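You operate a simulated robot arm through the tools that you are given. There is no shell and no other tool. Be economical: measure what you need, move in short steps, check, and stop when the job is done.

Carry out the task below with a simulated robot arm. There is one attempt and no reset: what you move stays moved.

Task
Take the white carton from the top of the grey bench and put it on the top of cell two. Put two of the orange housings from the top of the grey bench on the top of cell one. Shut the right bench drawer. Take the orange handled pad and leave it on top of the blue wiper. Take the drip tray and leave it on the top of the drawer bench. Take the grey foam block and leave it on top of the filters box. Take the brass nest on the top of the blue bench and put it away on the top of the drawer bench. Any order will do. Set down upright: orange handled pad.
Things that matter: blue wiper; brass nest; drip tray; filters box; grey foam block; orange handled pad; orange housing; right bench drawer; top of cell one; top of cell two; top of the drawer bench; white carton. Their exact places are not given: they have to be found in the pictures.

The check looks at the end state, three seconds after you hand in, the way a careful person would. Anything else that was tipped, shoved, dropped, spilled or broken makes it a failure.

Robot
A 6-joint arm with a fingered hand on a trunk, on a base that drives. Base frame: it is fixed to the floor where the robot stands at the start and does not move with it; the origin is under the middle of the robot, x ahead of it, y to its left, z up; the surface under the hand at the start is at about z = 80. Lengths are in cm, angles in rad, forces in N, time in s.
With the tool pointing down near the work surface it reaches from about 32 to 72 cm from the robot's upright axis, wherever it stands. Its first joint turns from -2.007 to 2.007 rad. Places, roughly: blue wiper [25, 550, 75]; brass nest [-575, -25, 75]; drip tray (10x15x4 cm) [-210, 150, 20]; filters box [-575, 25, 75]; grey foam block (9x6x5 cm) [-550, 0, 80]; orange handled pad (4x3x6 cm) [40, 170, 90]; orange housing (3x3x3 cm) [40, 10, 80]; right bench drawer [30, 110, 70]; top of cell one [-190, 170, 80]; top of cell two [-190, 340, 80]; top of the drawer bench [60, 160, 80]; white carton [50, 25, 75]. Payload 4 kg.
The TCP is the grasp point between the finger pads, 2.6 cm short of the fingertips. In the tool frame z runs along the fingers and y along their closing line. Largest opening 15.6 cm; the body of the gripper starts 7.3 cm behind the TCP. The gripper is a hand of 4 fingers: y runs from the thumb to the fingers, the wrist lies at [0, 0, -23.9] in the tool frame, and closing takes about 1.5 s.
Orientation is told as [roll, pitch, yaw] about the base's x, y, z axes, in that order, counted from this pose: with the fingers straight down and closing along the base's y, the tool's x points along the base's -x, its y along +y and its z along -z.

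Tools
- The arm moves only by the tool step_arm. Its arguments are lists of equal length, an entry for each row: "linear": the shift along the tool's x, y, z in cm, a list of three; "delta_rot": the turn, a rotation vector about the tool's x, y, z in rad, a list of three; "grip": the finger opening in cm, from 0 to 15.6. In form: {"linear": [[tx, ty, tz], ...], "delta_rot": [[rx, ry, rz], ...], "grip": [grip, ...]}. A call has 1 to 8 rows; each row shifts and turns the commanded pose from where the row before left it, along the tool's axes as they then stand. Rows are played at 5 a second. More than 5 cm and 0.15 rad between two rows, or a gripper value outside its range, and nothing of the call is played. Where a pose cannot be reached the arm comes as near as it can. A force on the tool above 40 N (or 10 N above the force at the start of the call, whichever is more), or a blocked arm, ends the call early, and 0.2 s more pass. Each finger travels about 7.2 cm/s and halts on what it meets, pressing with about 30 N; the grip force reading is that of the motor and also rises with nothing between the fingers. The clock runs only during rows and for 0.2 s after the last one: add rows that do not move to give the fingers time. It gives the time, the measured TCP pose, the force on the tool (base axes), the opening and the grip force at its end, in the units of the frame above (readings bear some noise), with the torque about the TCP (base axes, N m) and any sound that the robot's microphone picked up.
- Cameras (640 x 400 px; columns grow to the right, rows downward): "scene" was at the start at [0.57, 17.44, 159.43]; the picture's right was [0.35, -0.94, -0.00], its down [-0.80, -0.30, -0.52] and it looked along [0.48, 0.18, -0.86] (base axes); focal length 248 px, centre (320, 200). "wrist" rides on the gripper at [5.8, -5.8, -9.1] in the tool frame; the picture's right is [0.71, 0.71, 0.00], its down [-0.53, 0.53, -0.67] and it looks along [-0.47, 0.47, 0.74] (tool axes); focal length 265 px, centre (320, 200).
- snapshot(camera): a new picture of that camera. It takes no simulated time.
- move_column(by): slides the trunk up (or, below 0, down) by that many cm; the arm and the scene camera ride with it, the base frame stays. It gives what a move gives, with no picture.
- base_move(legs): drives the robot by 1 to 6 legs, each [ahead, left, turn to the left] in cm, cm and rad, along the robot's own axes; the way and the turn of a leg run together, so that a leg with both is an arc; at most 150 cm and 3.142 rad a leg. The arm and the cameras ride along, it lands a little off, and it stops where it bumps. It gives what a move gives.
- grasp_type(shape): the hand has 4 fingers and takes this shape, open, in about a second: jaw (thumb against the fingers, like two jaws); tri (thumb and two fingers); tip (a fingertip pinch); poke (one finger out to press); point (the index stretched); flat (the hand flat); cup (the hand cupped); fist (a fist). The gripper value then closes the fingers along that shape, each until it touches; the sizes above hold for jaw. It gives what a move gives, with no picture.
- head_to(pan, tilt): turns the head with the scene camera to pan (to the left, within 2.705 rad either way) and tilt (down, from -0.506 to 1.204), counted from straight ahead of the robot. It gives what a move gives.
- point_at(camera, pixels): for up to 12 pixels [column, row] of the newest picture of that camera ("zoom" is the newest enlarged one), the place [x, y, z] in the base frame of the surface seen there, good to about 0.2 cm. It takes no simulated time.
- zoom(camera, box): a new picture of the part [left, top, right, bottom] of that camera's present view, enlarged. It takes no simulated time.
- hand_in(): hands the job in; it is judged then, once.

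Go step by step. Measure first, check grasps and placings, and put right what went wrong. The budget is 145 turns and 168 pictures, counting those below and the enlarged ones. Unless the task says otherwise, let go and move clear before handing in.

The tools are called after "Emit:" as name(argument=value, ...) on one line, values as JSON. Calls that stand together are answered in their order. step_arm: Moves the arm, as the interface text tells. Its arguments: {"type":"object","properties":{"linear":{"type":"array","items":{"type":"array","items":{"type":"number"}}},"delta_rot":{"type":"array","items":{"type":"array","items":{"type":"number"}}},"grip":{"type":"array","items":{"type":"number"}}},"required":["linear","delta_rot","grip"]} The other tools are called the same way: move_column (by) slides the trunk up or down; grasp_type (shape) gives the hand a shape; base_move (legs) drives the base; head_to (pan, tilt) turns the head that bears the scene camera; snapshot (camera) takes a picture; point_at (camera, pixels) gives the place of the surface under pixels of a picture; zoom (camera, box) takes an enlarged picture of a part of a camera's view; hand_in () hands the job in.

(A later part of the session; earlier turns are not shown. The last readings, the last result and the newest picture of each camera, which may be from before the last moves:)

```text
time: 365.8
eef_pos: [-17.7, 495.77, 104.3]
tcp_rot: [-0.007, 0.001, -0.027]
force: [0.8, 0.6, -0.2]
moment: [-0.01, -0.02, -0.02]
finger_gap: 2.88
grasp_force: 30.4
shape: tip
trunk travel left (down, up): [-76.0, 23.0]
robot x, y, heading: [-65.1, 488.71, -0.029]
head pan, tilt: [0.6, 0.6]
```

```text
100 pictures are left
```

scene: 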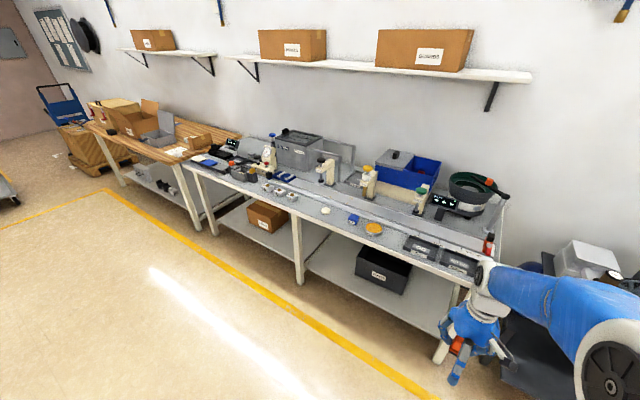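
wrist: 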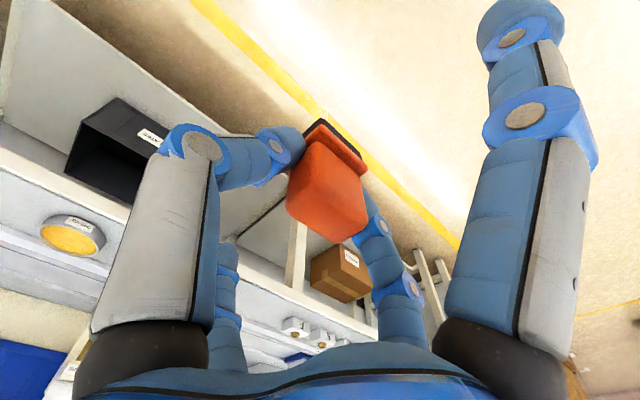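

Emit:
zoom(camera="scene", box=[300, 180, 420, 260])

Emit:
point_at(camera="zoom", pixels=[[285, 200], [265, 190], [310, 190], [290, 225], [285, 212], [395, 240], [140, 160], [325, 220]])

```text
5.00 times, centred on (360, 220) of scene
```

zoom: 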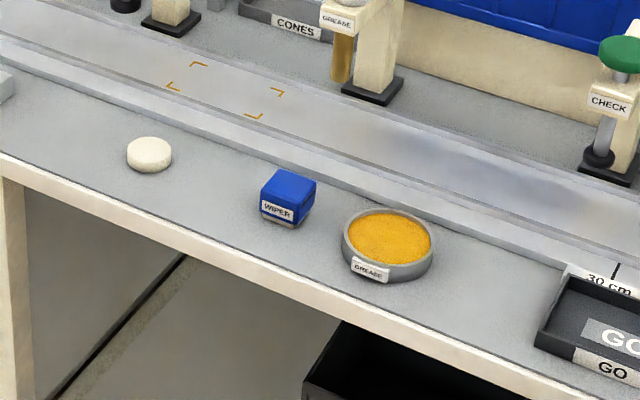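

```text
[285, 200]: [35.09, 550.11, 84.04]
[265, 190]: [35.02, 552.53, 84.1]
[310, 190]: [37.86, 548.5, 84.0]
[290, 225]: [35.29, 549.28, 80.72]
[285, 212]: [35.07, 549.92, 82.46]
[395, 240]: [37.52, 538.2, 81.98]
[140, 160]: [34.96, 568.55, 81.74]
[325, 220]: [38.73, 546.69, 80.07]
```

The WIPER block is at about (37,550). Measure its top face.

Emit:
zoom(camera="scene", box=[340, 205, 372, 230])

Emit:
point_at(camera="zoom", pixels=[[320, 145], [260, 130], [360, 170], [330, 110], [400, 130], [240, 170], [350, 215], [390, 180]])

```text
16.00 times, centred on (356, 218) of scene
```

zoom: 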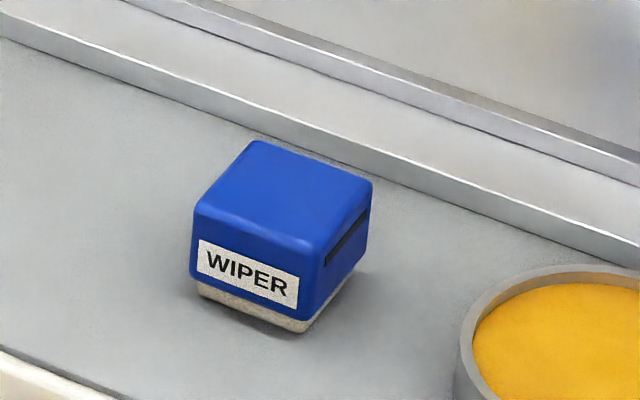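

```text
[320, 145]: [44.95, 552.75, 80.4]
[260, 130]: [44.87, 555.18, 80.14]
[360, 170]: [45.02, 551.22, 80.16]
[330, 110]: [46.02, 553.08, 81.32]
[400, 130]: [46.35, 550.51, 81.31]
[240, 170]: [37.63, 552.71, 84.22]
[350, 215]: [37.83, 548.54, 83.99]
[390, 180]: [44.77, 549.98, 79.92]
```

Emit:
point_at(camera="zoom", pixels=[[260, 148], [365, 182], [205, 210], [315, 245], [280, 195], [300, 325], [205, 295], [355, 265]])

```text
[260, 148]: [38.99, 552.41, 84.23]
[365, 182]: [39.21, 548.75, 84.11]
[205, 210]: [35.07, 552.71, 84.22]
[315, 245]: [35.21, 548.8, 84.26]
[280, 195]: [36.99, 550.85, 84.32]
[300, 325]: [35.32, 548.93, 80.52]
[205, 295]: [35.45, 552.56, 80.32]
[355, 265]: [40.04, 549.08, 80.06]
```

Wiper top centre is (37.1,550.7,84.25), 4.2 cm square. Drive up to it.

Emit:
base_move(legs=[[0, 53.5, 0.03], [52, 0, 0]])

Emit:
head_to(pan=0.1, tilt=1.0)

Emit:
snapshot(camera="scene")

Emit:
snapshot(camera="wrist")

```text
time: 379.6
eef_pos: [34.01, 552.03, 104.24]
tcp_rot: [-0.006, -0.001, 0.035]
force: [-0.9, 0.6, 0.3]
moment: [0.02, 0.03, -0.01]
finger_gap: 2.88
grasp_force: 30.3
shape: tip
trunk travel left (down, up): [-76.0, 23.0]
robot x, y, heading: [-11.99, 542.07, 0.028]
head pan, tilt: [0.6, 0.6]
```

```text
time: 380.6
eef_pos: [34.02, 552.07, 104.13]
tcp_rot: [-0.007, -0.001, 0.035]
force: [-0.8, 0.3, -1.6]
moment: [0.04, 0.03, 0.03]
finger_gap: 2.88
grasp_force: 29.9
shape: tip
trunk travel left (down, up): [-76.0, 23.0]
robot x, y, heading: [-12.36, 542.25, 0.032]
head pan, tilt: [0.099, 1.0]
```

```text
97 pictures are left
```

scene: 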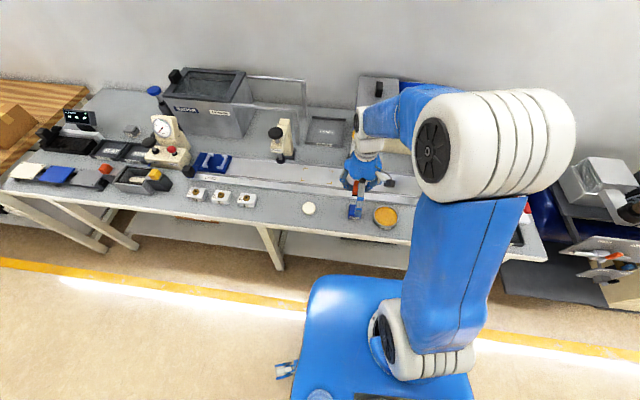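

```text
96 pictures are left
```

wrist: 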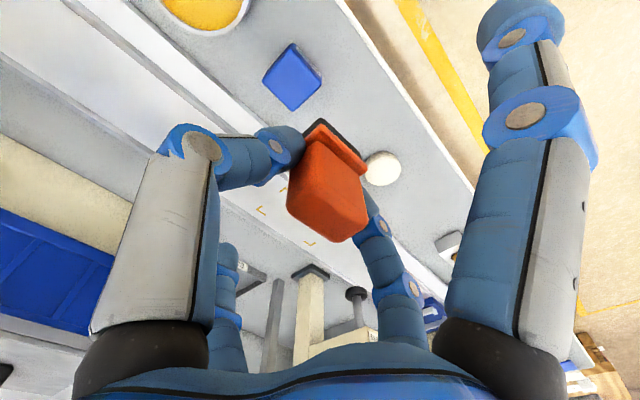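

Emit:
point_at(camera="wrist", pixels=[[292, 48], [318, 76], [291, 106], [266, 82], [291, 78], [325, 124], [362, 158], [330, 236], [362, 208], [290, 195], [318, 145]])

```text
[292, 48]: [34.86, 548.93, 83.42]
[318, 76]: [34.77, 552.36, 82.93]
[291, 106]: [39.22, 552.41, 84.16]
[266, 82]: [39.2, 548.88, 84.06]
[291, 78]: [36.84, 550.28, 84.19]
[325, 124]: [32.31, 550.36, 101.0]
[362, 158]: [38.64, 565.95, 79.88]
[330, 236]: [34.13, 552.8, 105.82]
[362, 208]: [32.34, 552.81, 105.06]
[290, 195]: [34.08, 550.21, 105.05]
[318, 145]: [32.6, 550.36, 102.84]
```

Move over the wiper centre, square the yaw, and lower to just above it.

Emit:
step_arm(linear=[[-3.35, -1.52, 0], [0, 0, 4], [0, 0, 4], [0, 0, 4], [0, 0, 2.5], [0, 0, 0]], delta_rot=[[0, 0, 0.052], [0, 0, 0], [0, 0, 0], [0, 0, 0], [0, 0, 0], [0, 0, 0]], grip=[1.5, 1.5, 1.5, 1.5, 1.5, 1.5])

Emit:
zoom(camera="scene", box=[320, 160, 410, 240])

Emit:
snapshot(camera="wrist")

```text
time: 381.9
eef_pos: [37.51, 550.5, 89.76]
tcp_rot: [-0.008, 0.0, -0.018]
force: [-0.3, 0.1, -0.6]
moment: [0.0, -0.02, 0.01]
finger_gap: 2.83
grasp_force: 30.0
shape: tip
trunk travel left (down, up): [-76.0, 23.0]
robot x, y, heading: [-12.73, 542.1, 0.029]
head pan, tilt: [0.099, 1.0]
```

```text
5.00 times, centred on (365, 200) of scene
```

zoom: 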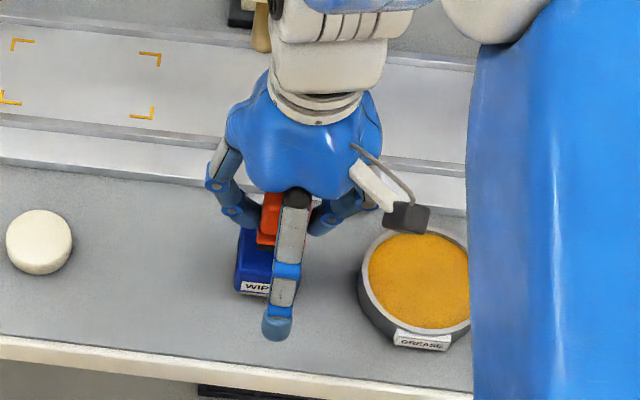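

```text
94 pictures are left
```

wrist: 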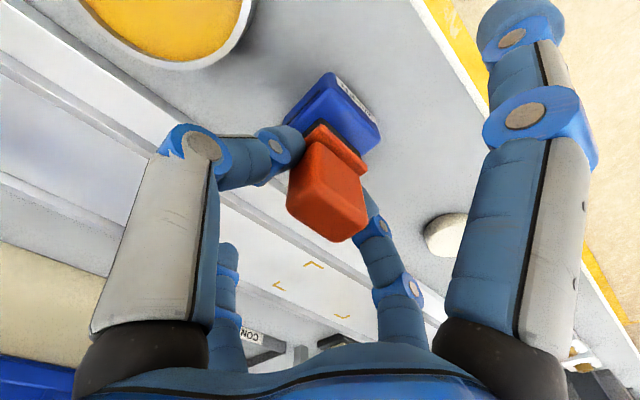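

Emit:
point_at(camera="wrist", pixels=[[335, 148], [308, 135], [362, 175], [345, 110], [320, 85], [372, 130], [320, 128], [364, 168]])

```text
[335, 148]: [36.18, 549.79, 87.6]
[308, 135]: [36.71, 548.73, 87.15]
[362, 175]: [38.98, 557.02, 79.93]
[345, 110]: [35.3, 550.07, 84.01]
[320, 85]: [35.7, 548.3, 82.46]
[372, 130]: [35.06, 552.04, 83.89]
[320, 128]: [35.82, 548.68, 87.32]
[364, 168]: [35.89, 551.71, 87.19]
```

Aligned within a few mm. Lower until it touches.

Emit:
step_arm(linear=[[0, 0.25, 0.8], [0, 0, 0.5], [0, 0, 0.3], [0, 0, 0.2], [0, 0, 0]], delta_rot=[[0, 0, 0], [0, 0, 0], [0, 0, 0], [0, 0, 0], [0, 0, 0]], grip=[1.5, 1.5, 1.5, 1.5, 1.5])

Emit:
zoom(camera="scene", box=[320, 160, 410, 240])

```text
time: 383.1
eef_pos: [37.49, 550.73, 88.03]
tcp_rot: [-0.005, -0.003, -0.018]
force: [0.9, 1.0, 11.8]
moment: [0.06, 0.01, -0.03]
finger_gap: 2.9
grasp_force: 30.0
shape: tip
trunk travel left (down, up): [-76.0, 23.0]
robot x, y, heading: [-12.08, 542.03, 0.031]
head pan, tilt: [0.099, 1.0]
```

```text
5.00 times, centred on (365, 200) of scene
```

zoom: 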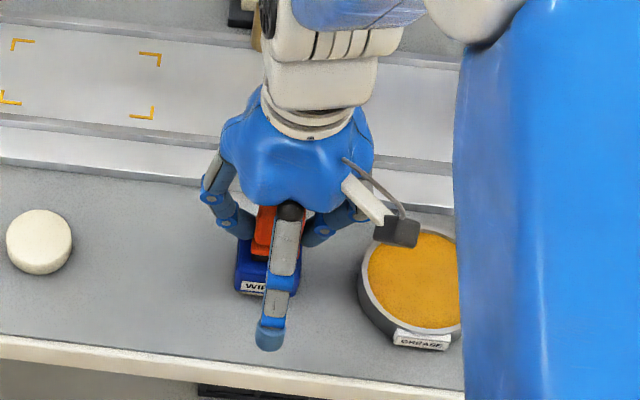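

Contact with 12 N up-force: seated. Release and rise.

Emit:
step_arm(linear=[[0, 0, 0], [0, 0, 0], [0, 0, 0], [0, 0, -2], [0, 0, -3], [0, 0, -5], [0, 0, -5]], delta_rot=[[0, 0, 0], [0, 0, 0], [0, 0, 0], [0, 0, 0], [0, 0, 0], [0, 0, 0], [0, 0, 0]], grip=[6, 6, 6, 6, 6, 6, 6])

Emit:
snapshot(camera="wrist")

Emit:
zoom(camera="scene", box=[320, 160, 410, 240])

```text
time: 384.8
eef_pos: [37.57, 550.93, 103.07]
tcp_rot: [-0.006, 0.001, -0.02]
force: [-0.1, 0.0, 1.0]
moment: [-0.02, -0.04, 0.0]
finger_gap: 5.98
grasp_force: 0.1
shape: tip
trunk travel left (down, up): [-76.0, 23.0]
robot x, y, heading: [-12.53, 541.8, 0.032]
head pan, tilt: [0.099, 1.0]
```

```text
92 pictures are left
```

wrist: 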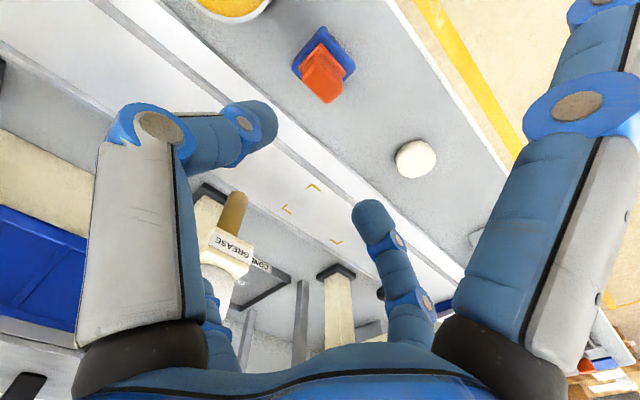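

```text
5.00 times, centred on (365, 200) of scene
```

zoom: 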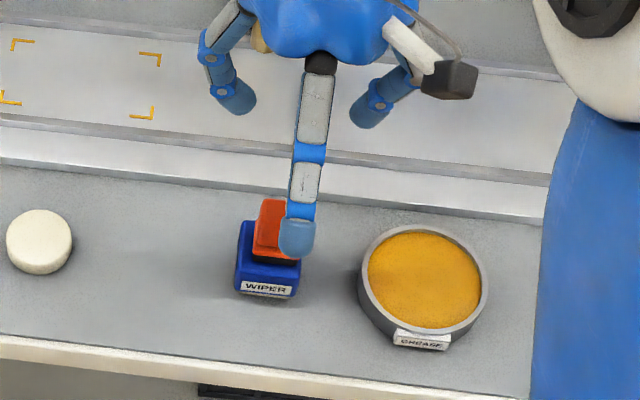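

The pad stands upright on the wiper. Now go close the right bench drawer: drive back along the aisle, shape the hand closed and tilt it forward.

Emit:
base_move(legs=[[-50, 0, -0.032], [0, -150, 0], [0, -150, 0], [0, -135, 0]])

Emit:
grasp_type(shape="jaw")

Emit:
step_arm(linear=[[0, 0, 0], [0, 0, 0], [0, 0, 0], [0, 0, 0], [0, 0, 0], [0, 0, 0], [0, 0, 0], [0, 0, 0]], delta_rot=[[0, -0.14, 0], [0, -0.14, 0], [0, -0.14, 0], [0, -0.14, 0], [0, -0.14, 0], [0, -0.14, 0], [0, -0.1, 0], [0, 0, 0]], grip=[0, 0, 0, 0, 0, 0, 0, 0])

Emit:
head_to(pan=0.0, tilt=0.8)

Emit:
snapshot(camera="scene")

```text
time: 445.9
eef_pos: [-1.77, 116.56, 103.15]
tcp_rot: [-0.007, 0.0, -0.029]
force: [0.5, 0.2, 0.4]
moment: [-0.02, 0.01, -0.01]
finger_gap: 5.99
grasp_force: 0.1
shape: tip
trunk travel left (down, up): [-76.0, 23.0]
robot x, y, heading: [-52.29, 108.67, 0.016]
head pan, tilt: [0.099, 1.0]
```

```text
time: 446.8
eef_pos: [-1.88, 116.56, 103.09]
tcp_rot: [-0.006, 0.001, -0.031]
force: [-1.2, -0.9, 0.5]
moment: [-0.01, -0.02, 0.05]
finger_gap: 15.59
grasp_force: 0.1
shape: jaw
trunk travel left (down, up): [-76.0, 23.0]
robot x, y, heading: [-52.58, 108.56, 0.017]
head pan, tilt: [0.099, 1.0]
```

```text
time: 448.6
eef_pos: [-2.04, 115.2, 102.84]
tcp_rot: [-0.081, -0.761, -0.008]
force: [0.1, 0.3, 0.5]
moment: [-0.01, 0.01, 0.02]
finger_gap: 0.04
grasp_force: 30.0
shape: jaw
out of reach, approached as far as the arm can: row 5, 6
trunk travel left (down, up): [-76.0, 23.0]
robot x, y, heading: [-52.33, 108.09, 0.016]
head pan, tilt: [0.099, 1.0]
```

```text
time: 449.3
eef_pos: [-1.99, 115.36, 102.69]
tcp_rot: [-0.08, -0.76, -0.009]
force: [0.2, 0.4, 0.1]
moment: [-0.02, -0.01, 0.0]
finger_gap: 0.0
grasp_force: 29.9
shape: jaw
trunk travel left (down, up): [-76.0, 23.0]
robot x, y, heading: [-52.37, 108.0, 0.022]
head pan, tilt: [0.0, 0.799]
```

```text
90 pictures are left
```

scene: 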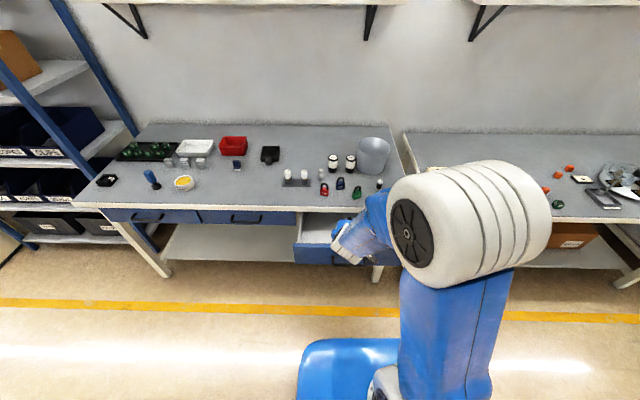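

Hand tilted 43° forward. Back off 8 cm and lower the trunk to drawer height.

Emit:
base_move(legs=[[-9, 0, 0]])

Emit:
move_column(by=-29)

Emit:
snapshot(camera="scene")

Emit:
snapshot(camera="wrist")

```text
time: 451.1
eef_pos: [-10.73, 115.34, 102.67]
tcp_rot: [-0.081, -0.759, -0.004]
force: [-0.3, -0.3, 0.4]
moment: [-0.01, 0.0, -0.02]
finger_gap: 0.0
grasp_force: 29.6
shape: jaw
trunk travel left (down, up): [-76.0, 23.0]
robot x, y, heading: [-61.31, 108.24, 0.023]
head pan, tilt: [0.0, 0.799]
```

```text
time: 454.0
eef_pos: [-10.83, 115.16, 73.73]
tcp_rot: [-0.079, -0.758, -0.007]
force: [0.0, -0.5, 0.2]
moment: [0.0, -0.01, 0.0]
finger_gap: 0.0
grasp_force: 29.9
shape: jaw
trunk travel left (down, up): [-47.0, 52.0]
robot x, y, heading: [-61.59, 108.12, 0.024]
head pan, tilt: [0.0, 0.799]
```

```text
89 pictures are left
```

scene: 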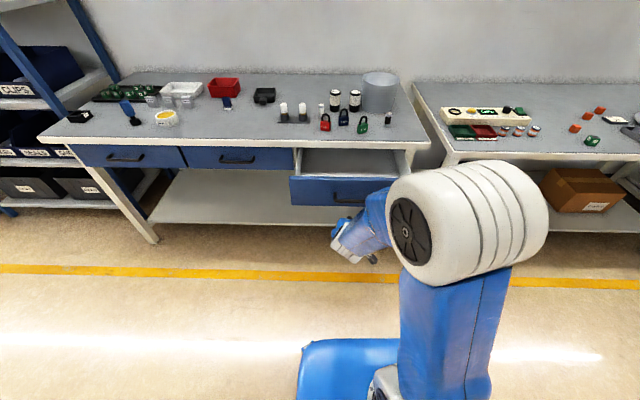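

```text
88 pictures are left
```

wrist: 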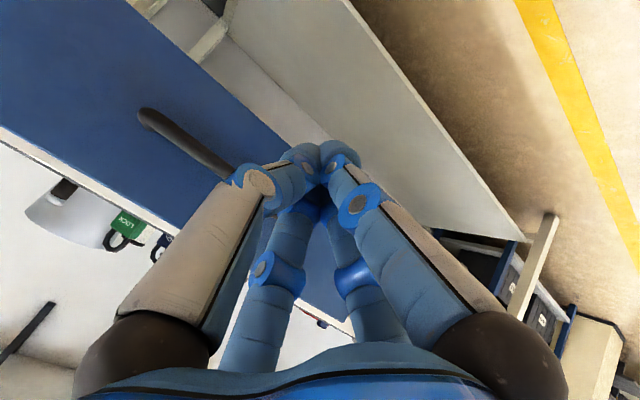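

Emit:
point_at(camera="wrist", pixels=[[150, 115], [225, 168], [100, 60], [230, 110], [60, 130], [300, 170], [200, 80]])

Emit:
point_at(camera="scene", pixels=[[292, 180], [295, 203], [320, 190], [345, 197], [232, 150], [235, 160], [390, 180], [275, 148]])

```text
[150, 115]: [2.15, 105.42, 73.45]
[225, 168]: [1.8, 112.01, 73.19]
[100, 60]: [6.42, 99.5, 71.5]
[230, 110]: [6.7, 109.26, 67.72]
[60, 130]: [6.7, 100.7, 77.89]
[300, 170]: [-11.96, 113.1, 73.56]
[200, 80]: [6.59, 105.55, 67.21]
```

```text
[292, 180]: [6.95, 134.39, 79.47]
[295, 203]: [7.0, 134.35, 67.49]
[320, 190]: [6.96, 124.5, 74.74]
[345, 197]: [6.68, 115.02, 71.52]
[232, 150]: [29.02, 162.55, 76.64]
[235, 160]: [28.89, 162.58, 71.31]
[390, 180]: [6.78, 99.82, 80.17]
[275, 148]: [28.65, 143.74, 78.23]
```

The panel is at x=6.8 (neighbours closed at 28.9), so push 22 cm. Centre the hand on the handle and drive to just before contact.

Emit:
step_arm(linear=[[0, -2.7, 0], [0, 0, 0]], delta_rot=[[0, 0, 0], [0, 0, 0]], grip=[0, 0])

Emit:
base_move(legs=[[8, 0, -0.02]])

Emit:
step_arm(linear=[[-2.9, 0, 2.76], [-2.9, 0, 2.76], [-2.9, 0, 2.76], [0, 0, 0]], delta_rot=[[0, 0, 0], [0, 0, 0], [0, 0, 0], [0, 0, 0]], grip=[0, 0, 0, 0])

Emit:
snapshot(camera="scene")

Emit:
snapshot(camera="wrist")

```text
time: 454.6
eef_pos: [-10.97, 112.53, 73.97]
tcp_rot: [-0.079, -0.759, -0.007]
force: [-0.5, 0.4, -0.1]
moment: [-0.03, 0.01, -0.03]
finger_gap: 0.0
grasp_force: 30.0
shape: jaw
trunk travel left (down, up): [-47.0, 52.0]
robot x, y, heading: [-61.49, 107.95, 0.02]
head pan, tilt: [0.0, 0.799]
```

```text
time: 456.3
eef_pos: [-2.99, 111.38, 73.89]
tcp_rot: [-0.078, -0.759, -0.026]
force: [-0.8, 0.2, 0.7]
moment: [-0.01, 0.01, 0.02]
finger_gap: 0.02
grasp_force: 30.4
shape: jaw
trunk travel left (down, up): [-47.0, 52.0]
robot x, y, heading: [-53.57, 108.36, 0.0]
head pan, tilt: [0.0, 0.799]
```

```text
time: 457.3
eef_pos: [8.82, 110.32, 74.09]
tcp_rot: [-0.079, -0.761, -0.026]
force: [-0.2, -0.1, -0.4]
moment: [0.02, 0.01, -0.03]
finger_gap: 0.01
grasp_force: 30.3
shape: jaw
trunk travel left (down, up): [-47.0, 52.0]
robot x, y, heading: [-53.66, 108.06, 0.002]
head pan, tilt: [0.0, 0.799]
```

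```text
87 pictures are left
```

scene: 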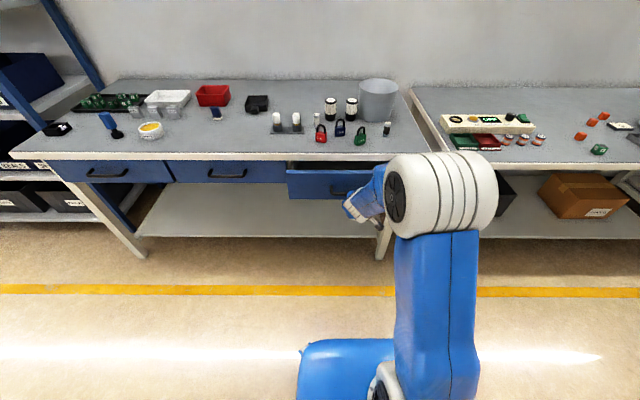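

```text
86 pictures are left
```

wrist: 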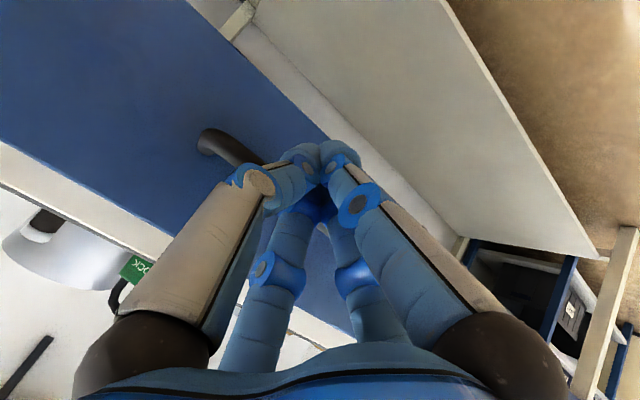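

The drawer is moving. Keep pushing along +x.

Emit:
step_arm(linear=[[-2.2, 0, 2.1], [-2.2, 0, 2.1], [-2.2, 0, 2.1], [0, 0, 0]], delta_rot=[[0, 0, 0], [0, 0, 0], [0, 0, 0], [0, 0, 0]], grip=[0, 0, 0, 0])

Emit:
snapshot(camera="scene")

Emit:
point_at(camera="scene", pixels=[[300, 185], [310, 180], [295, 175], [230, 165], [340, 160]])

```text
time: 458.3
eef_pos: [18.03, 109.64, 74.2]
tcp_rot: [-0.079, -0.761, -0.027]
force: [0.1, 0.8, -0.3]
moment: [0.04, 0.01, 0.02]
finger_gap: 0.0
grasp_force: 30.5
shape: jaw
trunk travel left (down, up): [-47.0, 52.0]
robot x, y, heading: [-53.04, 108.38, -0.001]
head pan, tilt: [0.0, 0.799]
```

```text
85 pictures are left
```

scene: 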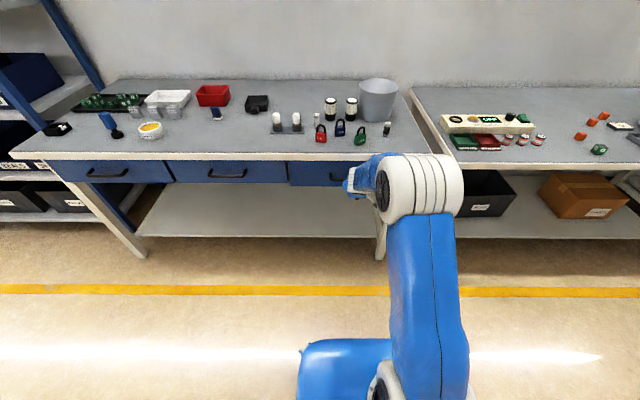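

```text
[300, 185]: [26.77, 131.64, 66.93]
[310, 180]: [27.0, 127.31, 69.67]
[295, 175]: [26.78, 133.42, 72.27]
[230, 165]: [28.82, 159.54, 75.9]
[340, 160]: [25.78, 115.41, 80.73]
```

Panel at x≈26.9, 2 cm to go.

Emit:
step_arm(linear=[[-1.1, 0, 1.05], [-0.6, 0, 0.57], [-0.5, 0, 0.5], [0, 0, 0]], delta_rot=[[0, 0, 0], [0, 0, 0], [0, 0, 0], [0, 0, 0]], grip=[0, 0, 0, 0])

Emit:
snapshot(camera="scene")

Emit:
point_at(camera="scene", pixels=[[300, 180], [310, 178], [230, 165]])

```text
time: 459.3
eef_pos: [21.12, 109.6, 73.98]
tcp_rot: [-0.078, -0.761, -0.027]
force: [0.2, -0.6, -0.1]
moment: [-0.01, -0.01, -0.03]
finger_gap: 0.04
grasp_force: 30.3
shape: jaw
trunk travel left (down, up): [-47.0, 52.0]
robot x, y, heading: [-53.34, 108.15, -0.001]
head pan, tilt: [0.0, 0.799]
```

```text
84 pictures are left
```

scene: 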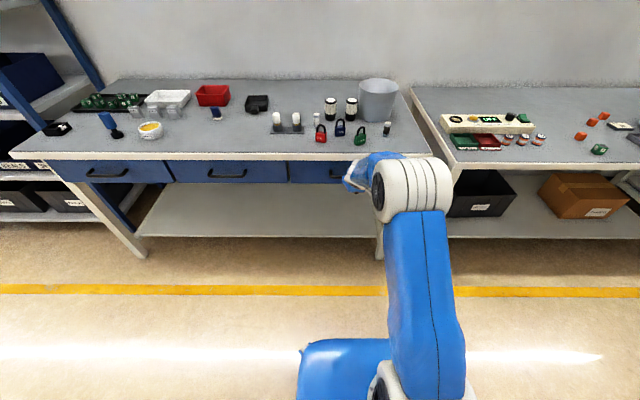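

```text
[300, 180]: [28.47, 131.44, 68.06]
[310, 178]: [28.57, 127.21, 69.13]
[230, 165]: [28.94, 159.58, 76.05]
```

Emit:
step_arm(linear=[[-0.5, 0, 0.47], [-0.4, 0, 0.38], [0, 0, 0]], delta_rot=[[0, 0, 0], [0, 0, 0], [0, 0, 0]], grip=[0, 0, 0])

Emit:
step_arm(linear=[[2.2, 0, -2.1], [2.2, 0, -2.1], [2.9, 0, -2.76], [2.9, 0, -2.76], [2.9, 0, -2.76], [0, 0, 0]], delta_rot=[[0, 0, 0], [0, 0, 0], [0, 0, 0], [0, 0, 0], [0, 0, 0], [0, 0, 0]], grip=[0, 0, 0, 0, 0, 0])

Emit:
zoom(camera="scene", box=[200, 60, 440, 260])

Emit:
point_at(camera="zoom", pixels=[[260, 320], [380, 320], [80, 285], [210, 300]])

```text
time: 460.1
eef_pos: [22.46, 109.31, 74.09]
tcp_rot: [-0.08, -0.761, -0.029]
force: [-4.2, -3.6, -4.6]
moment: [-0.02, 0.13, -0.12]
finger_gap: 0.01
grasp_force: 30.6
shape: jaw
trunk travel left (down, up): [-47.0, 52.0]
robot x, y, heading: [-53.51, 108.18, -0.002]
head pan, tilt: [0.0, 0.799]
```

```text
time: 461.5
eef_pos: [4.24, 110.84, 73.75]
tcp_rot: [-0.078, -0.761, -0.026]
force: [-0.3, -0.6, 0.0]
moment: [-0.02, 0.01, -0.05]
finger_gap: 0.02
grasp_force: 30.1
shape: jaw
trunk travel left (down, up): [-47.0, 52.0]
robot x, y, heading: [-52.98, 108.22, -0.003]
head pan, tilt: [0.0, 0.799]
```

```text
2.00 times, centred on (320, 160) of scene
```

zoom: 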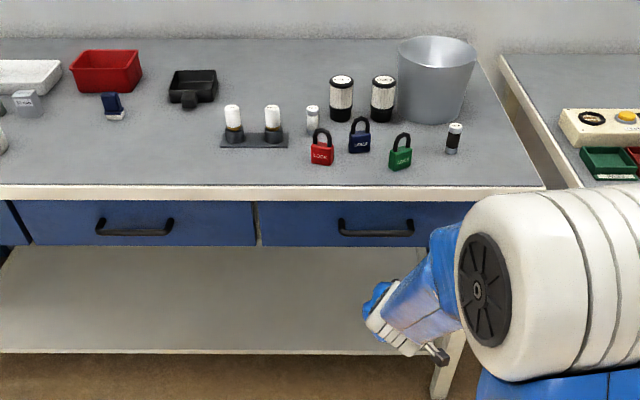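

```text
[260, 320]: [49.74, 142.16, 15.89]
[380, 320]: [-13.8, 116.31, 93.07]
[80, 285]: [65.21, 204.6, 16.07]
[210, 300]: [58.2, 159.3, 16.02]
```

Drawer is shut flush. Restore the hand upright and trunk height, and drive back to the grey bench for a housing.

Emit:
move_column(by=30)

Emit:
step_arm(linear=[[0, 0, 0], [0, 0, 0], [0, 0, 0], [0, 0, 0], [0, 0, 0], [0, 0, 0], [0, 0, 0]], delta_rot=[[0, 0.13, 0], [0, 0.13, 0], [0, 0.13, 0], [0, 0.13, 0], [0, 0.13, 0], [0, 0.11, 0], [0, 0, 0]], grip=[4, 4, 4, 4, 4, 4, 4])

Emit:
grasp_type(shape="tip")

Emit:
base_move(legs=[[-5, 0, 0], [0, -104, 0], [53, 0, 0]])

Emit:
head_to(pan=0.0, tilt=1.1)

Emit:
snapshot(camera="scene")

Emit:
snapshot(camera="wrist")

```text
time: 464.5
eef_pos: [4.33, 110.82, 103.73]
tcp_rot: [-0.079, -0.761, -0.027]
force: [-0.3, -0.1, -0.4]
moment: [0.01, -0.02, 0.01]
finger_gap: 0.02
grasp_force: 30.3
shape: jaw
trunk travel left (down, up): [-77.0, 22.0]
robot x, y, heading: [-53.37, 108.36, 0.002]
head pan, tilt: [0.0, 0.799]
```

```text
time: 466.1
eef_pos: [4.46, 109.67, 103.93]
tcp_rot: [-0.086, -0.11, -0.094]
force: [0.4, -0.4, -0.2]
moment: [0.02, -0.02, 0.03]
finger_gap: 3.98
grasp_force: 0.1
shape: jaw
out of reach, approached as far as the arm can: row 2, 3
trunk travel left (down, up): [-77.0, 22.0]
robot x, y, heading: [-53.3, 108.66, -0.001]
head pan, tilt: [0.0, 0.799]
```

```text
time: 467.0
eef_pos: [4.63, 109.65, 104.0]
tcp_rot: [-0.088, -0.111, -0.095]
force: [-0.5, 0.4, 0.4]
moment: [0.04, 0.02, -0.02]
finger_gap: 15.61
grasp_force: 0.1
shape: tip
trunk travel left (down, up): [-77.0, 22.0]
robot x, y, heading: [-53.38, 108.15, -0.004]
head pan, tilt: [0.0, 0.799]
```

```text
time: 488.4
eef_pos: [54.84, 8.9, 103.84]
tcp_rot: [-0.09, -0.109, -0.071]
force: [0.9, -0.1, -0.4]
moment: [0.01, 0.02, -0.01]
finger_gap: 15.62
grasp_force: 0.0
shape: tip
trunk travel left (down, up): [-77.0, 22.0]
robot x, y, heading: [-2.76, 6.28, 0.019]
head pan, tilt: [0.0, 0.799]
```

```text
time: 489.1
eef_pos: [54.88, 8.92, 104.03]
tcp_rot: [-0.089, -0.111, -0.07]
force: [0.0, 1.1, -0.8]
moment: [0.02, 0.01, 0.04]
finger_gap: 15.56
grasp_force: 0.0
shape: tip
trunk travel left (down, up): [-77.0, 22.0]
robot x, y, heading: [-2.82, 6.26, 0.025]
head pan, tilt: [0.0, 1.1]
```

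```text
82 pictures are left
```

scene: 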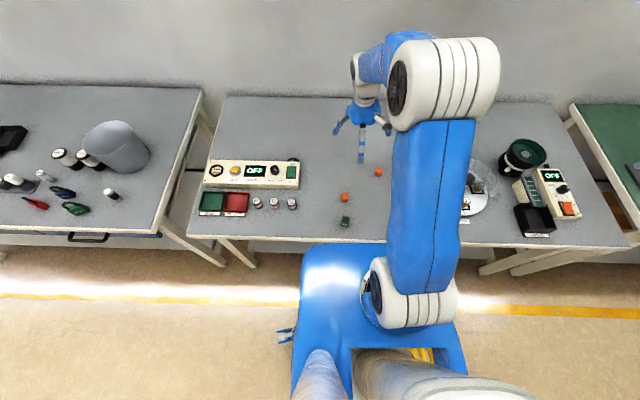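

```text
81 pictures are left
```

wrist: 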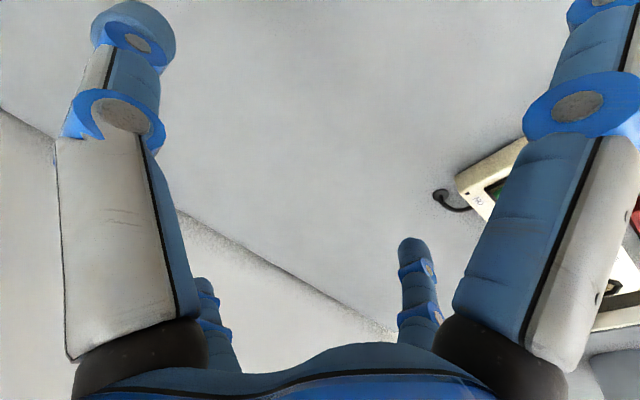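

Level the hand, and measure the two housings at (344,197) and (378,171).

Emit:
step_arm(linear=[[0, 0, 0], [0, 0, 0]], delta_rot=[[-0.081, 0.117, 0], [0, 0, -0.05]], grip=[7, 7])

Emit:
zoom(camera="scene", box=[320, 150, 400, 230])

Emit:
point_at(camera="zoom", pixels=[[175, 190], [215, 190], [175, 215], [215, 215], [195, 200], [445, 85], [485, 85], [445, 112], [485, 110], [465, 98]])

```text
time: 489.8
eef_pos: [54.58, 8.91, 103.94]
tcp_rot: [-0.009, 0.007, -0.026]
force: [-0.8, 0.8, 1.0]
moment: [-0.03, -0.04, 0.02]
finger_gap: 7.29
grasp_force: 0.1
shape: tip
trunk travel left (down, up): [-77.0, 22.0]
robot x, y, heading: [-2.94, 6.21, 0.028]
head pan, tilt: [0.0, 1.1]
```

```text
5.00 times, centred on (360, 190) of scene
```

zoom: 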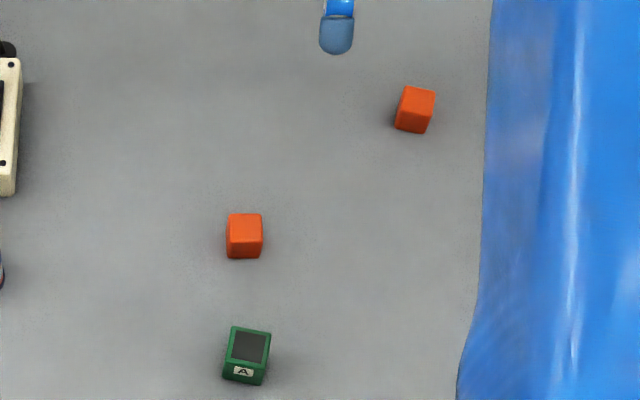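

```text
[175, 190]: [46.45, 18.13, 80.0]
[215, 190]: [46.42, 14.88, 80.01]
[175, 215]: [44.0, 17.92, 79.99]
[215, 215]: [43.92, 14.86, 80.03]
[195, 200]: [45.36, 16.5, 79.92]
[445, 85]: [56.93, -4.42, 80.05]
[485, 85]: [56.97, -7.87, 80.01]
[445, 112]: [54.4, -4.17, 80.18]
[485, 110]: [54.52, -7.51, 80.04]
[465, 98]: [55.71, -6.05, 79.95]
```

Emit:
point_at(camera="zoom", pixels=[[232, 217], [258, 217], [230, 238], [258, 240], [245, 228], [407, 90], [432, 95], [402, 108], [427, 113], [416, 102]])

```text
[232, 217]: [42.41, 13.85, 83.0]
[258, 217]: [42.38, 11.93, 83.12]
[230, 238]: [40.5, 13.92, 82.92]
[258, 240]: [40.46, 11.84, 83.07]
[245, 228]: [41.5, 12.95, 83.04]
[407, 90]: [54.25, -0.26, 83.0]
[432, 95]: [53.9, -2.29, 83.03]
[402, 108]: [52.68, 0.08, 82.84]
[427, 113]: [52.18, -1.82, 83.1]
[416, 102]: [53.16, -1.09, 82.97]
```

Housing 1 has a green part within the splayed digits' path, so I'll take housing 2 at (53.2,-1.1) (yaw ≈ -0.17) and later housing 3. Move above housing 2 and descend part way.

Emit:
step_arm(linear=[[0.5, -3.3, 0], [0.5, -3.3, 0], [0.4, -3.4, 0], [0, 0, 4.5], [0, 0, 4.5], [0, 0, 0]], delta_rot=[[0, 0, 0], [0, 0, 0], [0, 0, 0.144], [0, 0, 0], [0, 0, 0], [0, 0, 0]], grip=[6, 6, 6, 6, 6, 6])

Emit:
snapshot(camera="wrist")

```text
time: 491.1
eef_pos: [52.95, -1.17, 94.92]
tcp_rot: [-0.007, 0.005, -0.17]
force: [0.1, -0.5, 0.3]
moment: [-0.03, -0.02, 0.01]
finger_gap: 6.04
grasp_force: 0.1
shape: tip
trunk travel left (down, up): [-77.0, 22.0]
robot x, y, heading: [-2.98, 6.18, 0.025]
head pan, tilt: [0.0, 1.1]
```

```text
79 pictures are left
```

wrist: 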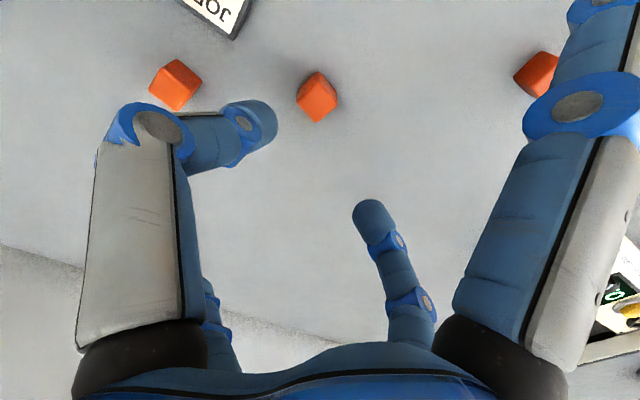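

Emit:
point_at(camera="wrist", pixels=[[301, 97], [317, 118], [335, 96], [318, 76], [317, 97], [175, 107], [172, 75], [155, 92]])

```text
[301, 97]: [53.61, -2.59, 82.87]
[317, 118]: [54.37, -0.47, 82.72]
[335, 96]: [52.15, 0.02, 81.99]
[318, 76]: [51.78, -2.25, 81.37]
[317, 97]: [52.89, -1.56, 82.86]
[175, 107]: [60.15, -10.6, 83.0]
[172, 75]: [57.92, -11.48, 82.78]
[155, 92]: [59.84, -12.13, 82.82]
```

Centred. Descend and grip.

Emit:
step_arm(linear=[[0, 0, 4], [0, 0, 4], [0, 0, 2.5], [0, 0, 1.3], [0, 0, 0]], delta_rot=[[0, 0, 0], [0, 0, 0], [0, 0, 0], [0, 0, 0], [0, 0, 0]], grip=[6, 6, 6, 6, 6])

Emit:
step_arm(linear=[[0, 0, 0], [0, 0, 0], [0, 0, 0], [0, 0, 0], [0, 0, -2], [0, 0, -5], [0, 0, -5], [0, 0, -5]], delta_rot=[[0, 0, 0], [0, 0, 0], [0, 0, 0], [0, 0, 0], [0, 0, 0], [0, 0, 0], [0, 0, 0], [0, 0, 0]], grip=[1.5, 1.5, 1.5, 1.5, 1.5, 1.5, 1.5, 1.5])

Emit:
snapshot(camera="wrist")

```text
time: 492.4
eef_pos: [53.15, -1.2, 83.35]
tcp_rot: [-0.006, 0.005, -0.168]
force: [0.7, -0.2, 0.1]
moment: [0.01, 0.02, 0.02]
finger_gap: 6.04
grasp_force: 0.1
shape: tip
trunk travel left (down, up): [-77.0, 22.0]
robot x, y, heading: [-3.2, 5.92, 0.023]
head pan, tilt: [0.0, 1.1]
```

```text
time: 494.1
eef_pos: [53.0, -0.75, 100.43]
tcp_rot: [-0.007, 0.005, -0.17]
force: [-0.1, 0.5, -0.3]
moment: [0.01, -0.04, -0.01]
finger_gap: 1.92
grasp_force: 30.1
shape: tip
trunk travel left (down, up): [-77.0, 22.0]
robot x, y, heading: [-3.01, 6.12, 0.023]
head pan, tilt: [0.0, 1.1]
```

```text
78 pictures are left
```

wrist: 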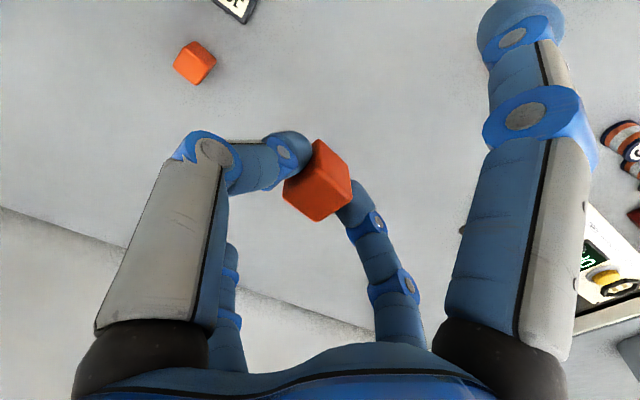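

Housing held. Drive to the front of cell one.

Emit:
base_move(legs=[[-50, 0, 0], [0, 0, 3.12], [0, -139, 0], [45, 0, 0]])

Emit:
head_to(pan=0.0, tilt=0.75)

Emit:
snapshot(camera="scene")

```text
time: 544.0
eef_pos: [-172.0, 131.94, 100.37]
tcp_rot: [-0.008, 0.007, 3.108]
force: [0.8, 1.0, -0.5]
moment: [0.04, 0.01, 0.03]
finger_gap: 1.92
grasp_force: 30.0
shape: tip
trunk travel left (down, up): [-77.0, 22.0]
robot x, y, heading: [-116.01, 132.31, -2.978]
head pan, tilt: [0.0, 1.1]
```

```text
time: 544.9
eef_pos: [-172.12, 132.03, 100.22]
tcp_rot: [-0.008, 0.004, 3.106]
force: [0.1, 0.2, 0.9]
moment: [0.0, 0.02, -0.03]
finger_gap: 1.88
grasp_force: 29.4
shape: tip
trunk travel left (down, up): [-77.0, 22.0]
robot x, y, heading: [-115.63, 132.64, -2.984]
head pan, tilt: [0.0, 0.75]
```

```text
77 pictures are left
```

scene: 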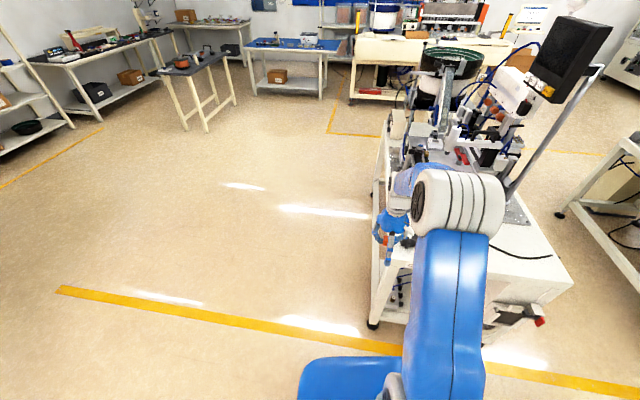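

Emit:
base_move(legs=[[0, 0, -0.157], [12, -9.5, 0]])

Emit:
head_to(pan=-0.1, tilt=0.95)

Emit:
snapshot(camera="scene")

Emit:
snapshot(camera="wrist")

```text
time: 548.3
eef_pos: [-183.42, 149.78, 100.36]
tcp_rot: [-0.009, 0.006, 2.953]
force: [-0.8, -1.3, -0.7]
moment: [0.01, 0.0, -0.02]
finger_gap: 1.92
grasp_force: 30.1
shape: tip
trunk travel left (down, up): [-77.0, 22.0]
robot x, y, heading: [-127.72, 141.99, -3.139]
head pan, tilt: [0.0, 0.75]
```

```text
time: 549.0
eef_pos: [-183.29, 149.89, 100.3]
tcp_rot: [-0.007, 0.005, 2.953]
force: [-0.5, 0.2, 0.5]
moment: [0.02, -0.01, 0.02]
finger_gap: 1.88
grasp_force: 29.6
shape: tip
trunk travel left (down, up): [-77.0, 22.0]
robot x, y, heading: [-127.12, 141.97, -3.135]
head pan, tilt: [-0.099, 0.949]
```

```text
76 pictures are left
```

scene: 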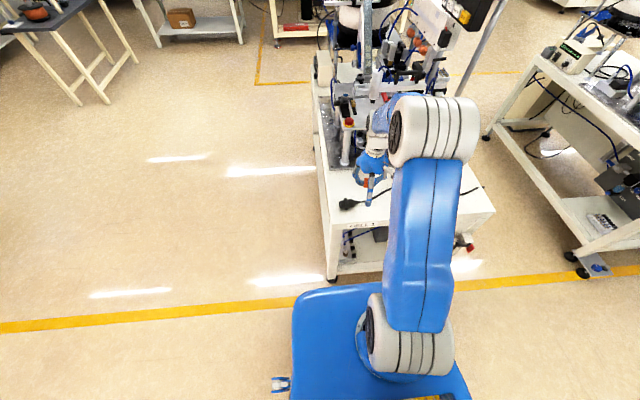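

```text
75 pictures are left
```

wrist: 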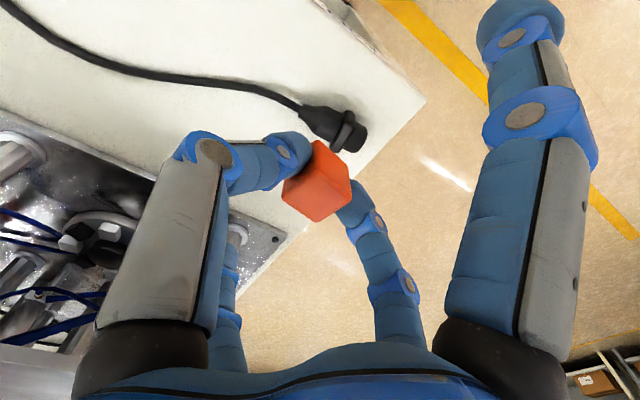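

Emit:
point_at(camera="wrist", pixels=[[350, 145], [300, 105], [180, 80], [100, 60], [422, 100], [280, 240], [200, 200], [340, 60], [240, 60], [180, 40], [320, 25], [200, 140]])

Emit:
zoom(camera="scene", box=[300, 130, 500, 280])

```text
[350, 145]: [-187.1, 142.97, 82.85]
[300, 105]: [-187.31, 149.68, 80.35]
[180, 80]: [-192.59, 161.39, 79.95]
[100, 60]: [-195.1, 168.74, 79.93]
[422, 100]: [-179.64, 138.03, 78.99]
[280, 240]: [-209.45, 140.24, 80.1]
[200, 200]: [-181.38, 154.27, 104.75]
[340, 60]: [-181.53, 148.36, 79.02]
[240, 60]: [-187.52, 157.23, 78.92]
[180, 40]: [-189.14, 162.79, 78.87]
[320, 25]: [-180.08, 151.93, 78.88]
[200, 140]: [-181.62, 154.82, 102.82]
```

```text
2.67 times, centred on (400, 205) of scene
```

zoom: 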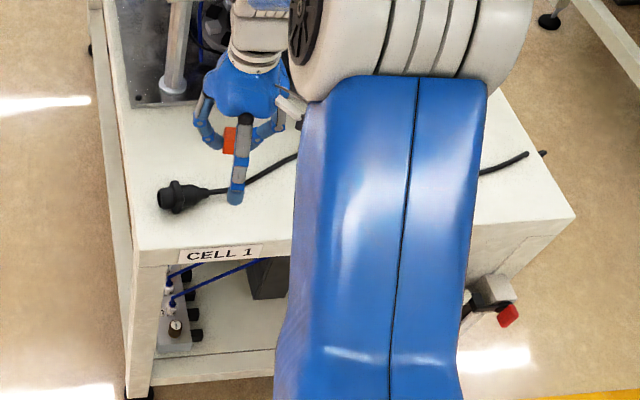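

The cable/plug on cell one runs from (-187,143) back to (-195,169); the strip at x≈-185, y≈158–180 in front of it is free. Place the housing at (-185.5,161).

Emit:
step_arm(linear=[[-1.4, -3.52, 0], [-1.4, -3.52, 0], [-1.4, -3.52, 0], [0, 0, 4.5], [0, 0, 4.5], [0, 0, 4.5], [0, 0, 2.5], [0, 0, 0]], delta_rot=[[0, 0, 0], [0, 0, 0], [0, 0, 0], [0, 0, 0], [0, 0, 0], [0, 0, 0], [0, 0, 0], [0, 0, 0]], grip=[1.5, 1.5, 1.5, 1.5, 1.5, 1.5, 1.5, 1.5])

Emit:
snapshot(camera="wrist")

```text
time: 550.8
eef_pos: [-185.0, 161.09, 84.33]
tcp_rot: [-0.007, 0.004, 2.955]
force: [-0.5, 0.2, 0.8]
moment: [-0.03, 0.01, 0.0]
finger_gap: 1.91
grasp_force: 29.5
shape: tip
trunk travel left (down, up): [-77.0, 22.0]
robot x, y, heading: [-127.55, 142.22, -3.138]
head pan, tilt: [-0.099, 0.949]
```

```text
73 pictures are left
```

wrist: 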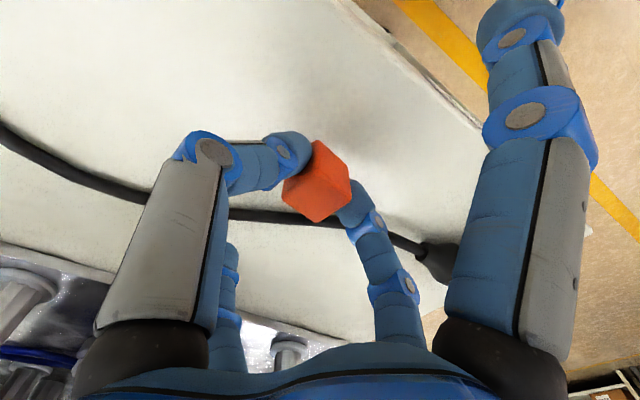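

Emit:
step_arm(linear=[[0, 0, 1], [0, 0, 0.5], [0, 0, 0.4], [0, 0, 0]], delta_rot=[[0, 0, 0], [0, 0, 0], [0, 0, 0], [0, 0, 0]], grip=[1.5, 1.5, 1.5, 1.5])

Emit:
step_arm(linear=[[0, 0, 0], [0, 0, 0], [0, 0, 0], [0, 0, -2], [0, 0, -4], [0, 0, -5], [0, 0, -5]], delta_rot=[[0, 0, 0], [0, 0, 0], [0, 0, 0], [0, 0, 0], [0, 0, 0], [0, 0, 0], [0, 0, 0]], grip=[5, 5, 5, 5, 5, 5, 5])

Emit:
snapshot(camera="wrist")

```text
time: 551.8
eef_pos: [-185.11, 161.16, 82.33]
tcp_rot: [-0.007, 0.005, 2.953]
force: [0.2, -0.2, 0.2]
moment: [0.01, -0.04, 0.0]
finger_gap: 1.9
grasp_force: 30.0
shape: tip
trunk travel left (down, up): [-77.0, 22.0]
robot x, y, heading: [-128.13, 142.06, -3.135]
head pan, tilt: [-0.099, 0.949]
```

```text
time: 553.4
eef_pos: [-185.31, 160.8, 98.6]
tcp_rot: [-0.008, 0.006, 2.954]
force: [0.3, -1.3, 0.4]
moment: [0.01, 0.03, 0.01]
finger_gap: 4.99
grasp_force: 0.2
shape: tip
trunk travel left (down, up): [-77.0, 22.0]
robot x, y, heading: [-127.6, 141.9, -3.138]
head pan, tilt: [-0.099, 0.949]
```

```text
72 pictures are left
```

wrist: 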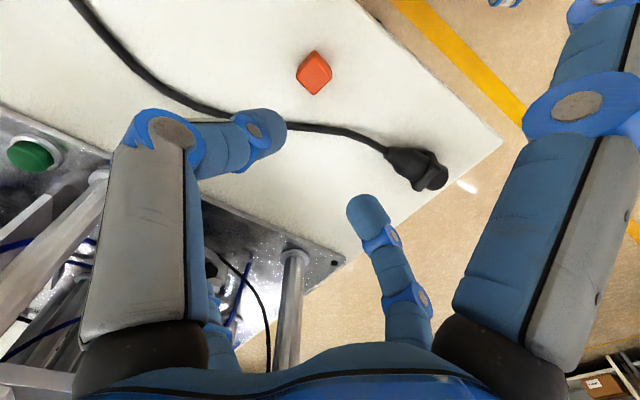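

Housing sits well on cell one. Next, the blue bench: drive toward it and look.

Emit:
base_move(legs=[[-25, 0, 0], [0, 130, 0], [70, 0, 0]])

Emit:
head_to(pan=0.15, tilt=0.45)

Emit:
snapshot(camera="scene")

```text
time: 582.9
eef_pos: [-229.91, 33.49, 98.54]
tcp_rot: [-0.007, 0.006, 2.903]
force: [0.1, 0.2, 0.1]
moment: [-0.04, -0.03, 0.01]
finger_gap: 5.0
grasp_force: 0.0
shape: tip
trunk travel left (down, up): [-77.0, 22.0]
robot x, y, heading: [-173.28, 11.98, 3.095]
head pan, tilt: [-0.099, 0.949]
```

```text
time: 583.8
eef_pos: [-229.92, 33.55, 98.55]
tcp_rot: [-0.006, 0.005, 2.902]
force: [0.2, 0.5, 0.2]
moment: [0.0, -0.03, 0.0]
finger_gap: 5.02
grasp_force: 0.0
shape: tip
trunk travel left (down, up): [-77.0, 22.0]
robot x, y, heading: [-173.29, 12.02, 3.099]
head pan, tilt: [0.15, 0.45]
```

```text
71 pictures are left
```

scene: 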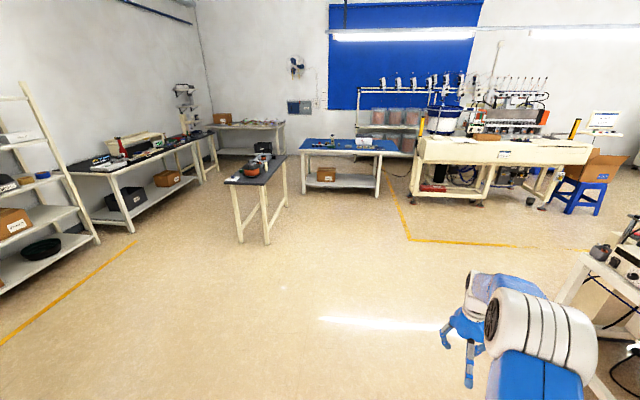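

Emit:
zoom(camera="scene", box=[210, 120, 420, 250])

Emit:
point_at(camera="scene", pixels=[[302, 151], [382, 153], [266, 244], [240, 242], [286, 205], [265, 182], [345, 148], [375, 196], [305, 192]])

```text
3.05 times, centred on (315, 185) of scene
```

zoom: 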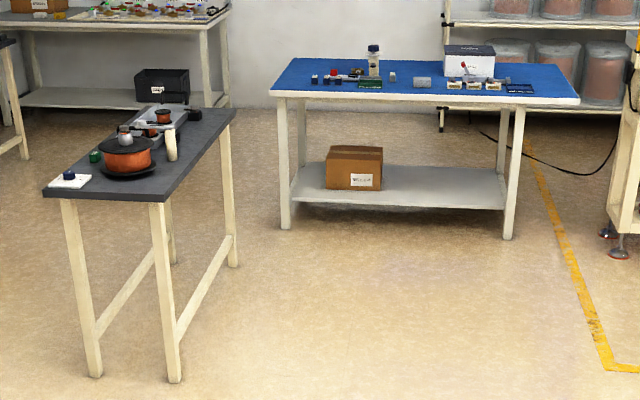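

```text
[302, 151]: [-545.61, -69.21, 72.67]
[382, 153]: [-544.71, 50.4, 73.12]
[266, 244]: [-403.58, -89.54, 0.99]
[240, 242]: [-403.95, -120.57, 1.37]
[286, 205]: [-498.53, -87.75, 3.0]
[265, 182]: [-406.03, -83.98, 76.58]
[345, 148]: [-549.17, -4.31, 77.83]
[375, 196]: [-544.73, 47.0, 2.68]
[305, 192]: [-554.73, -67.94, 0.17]
```

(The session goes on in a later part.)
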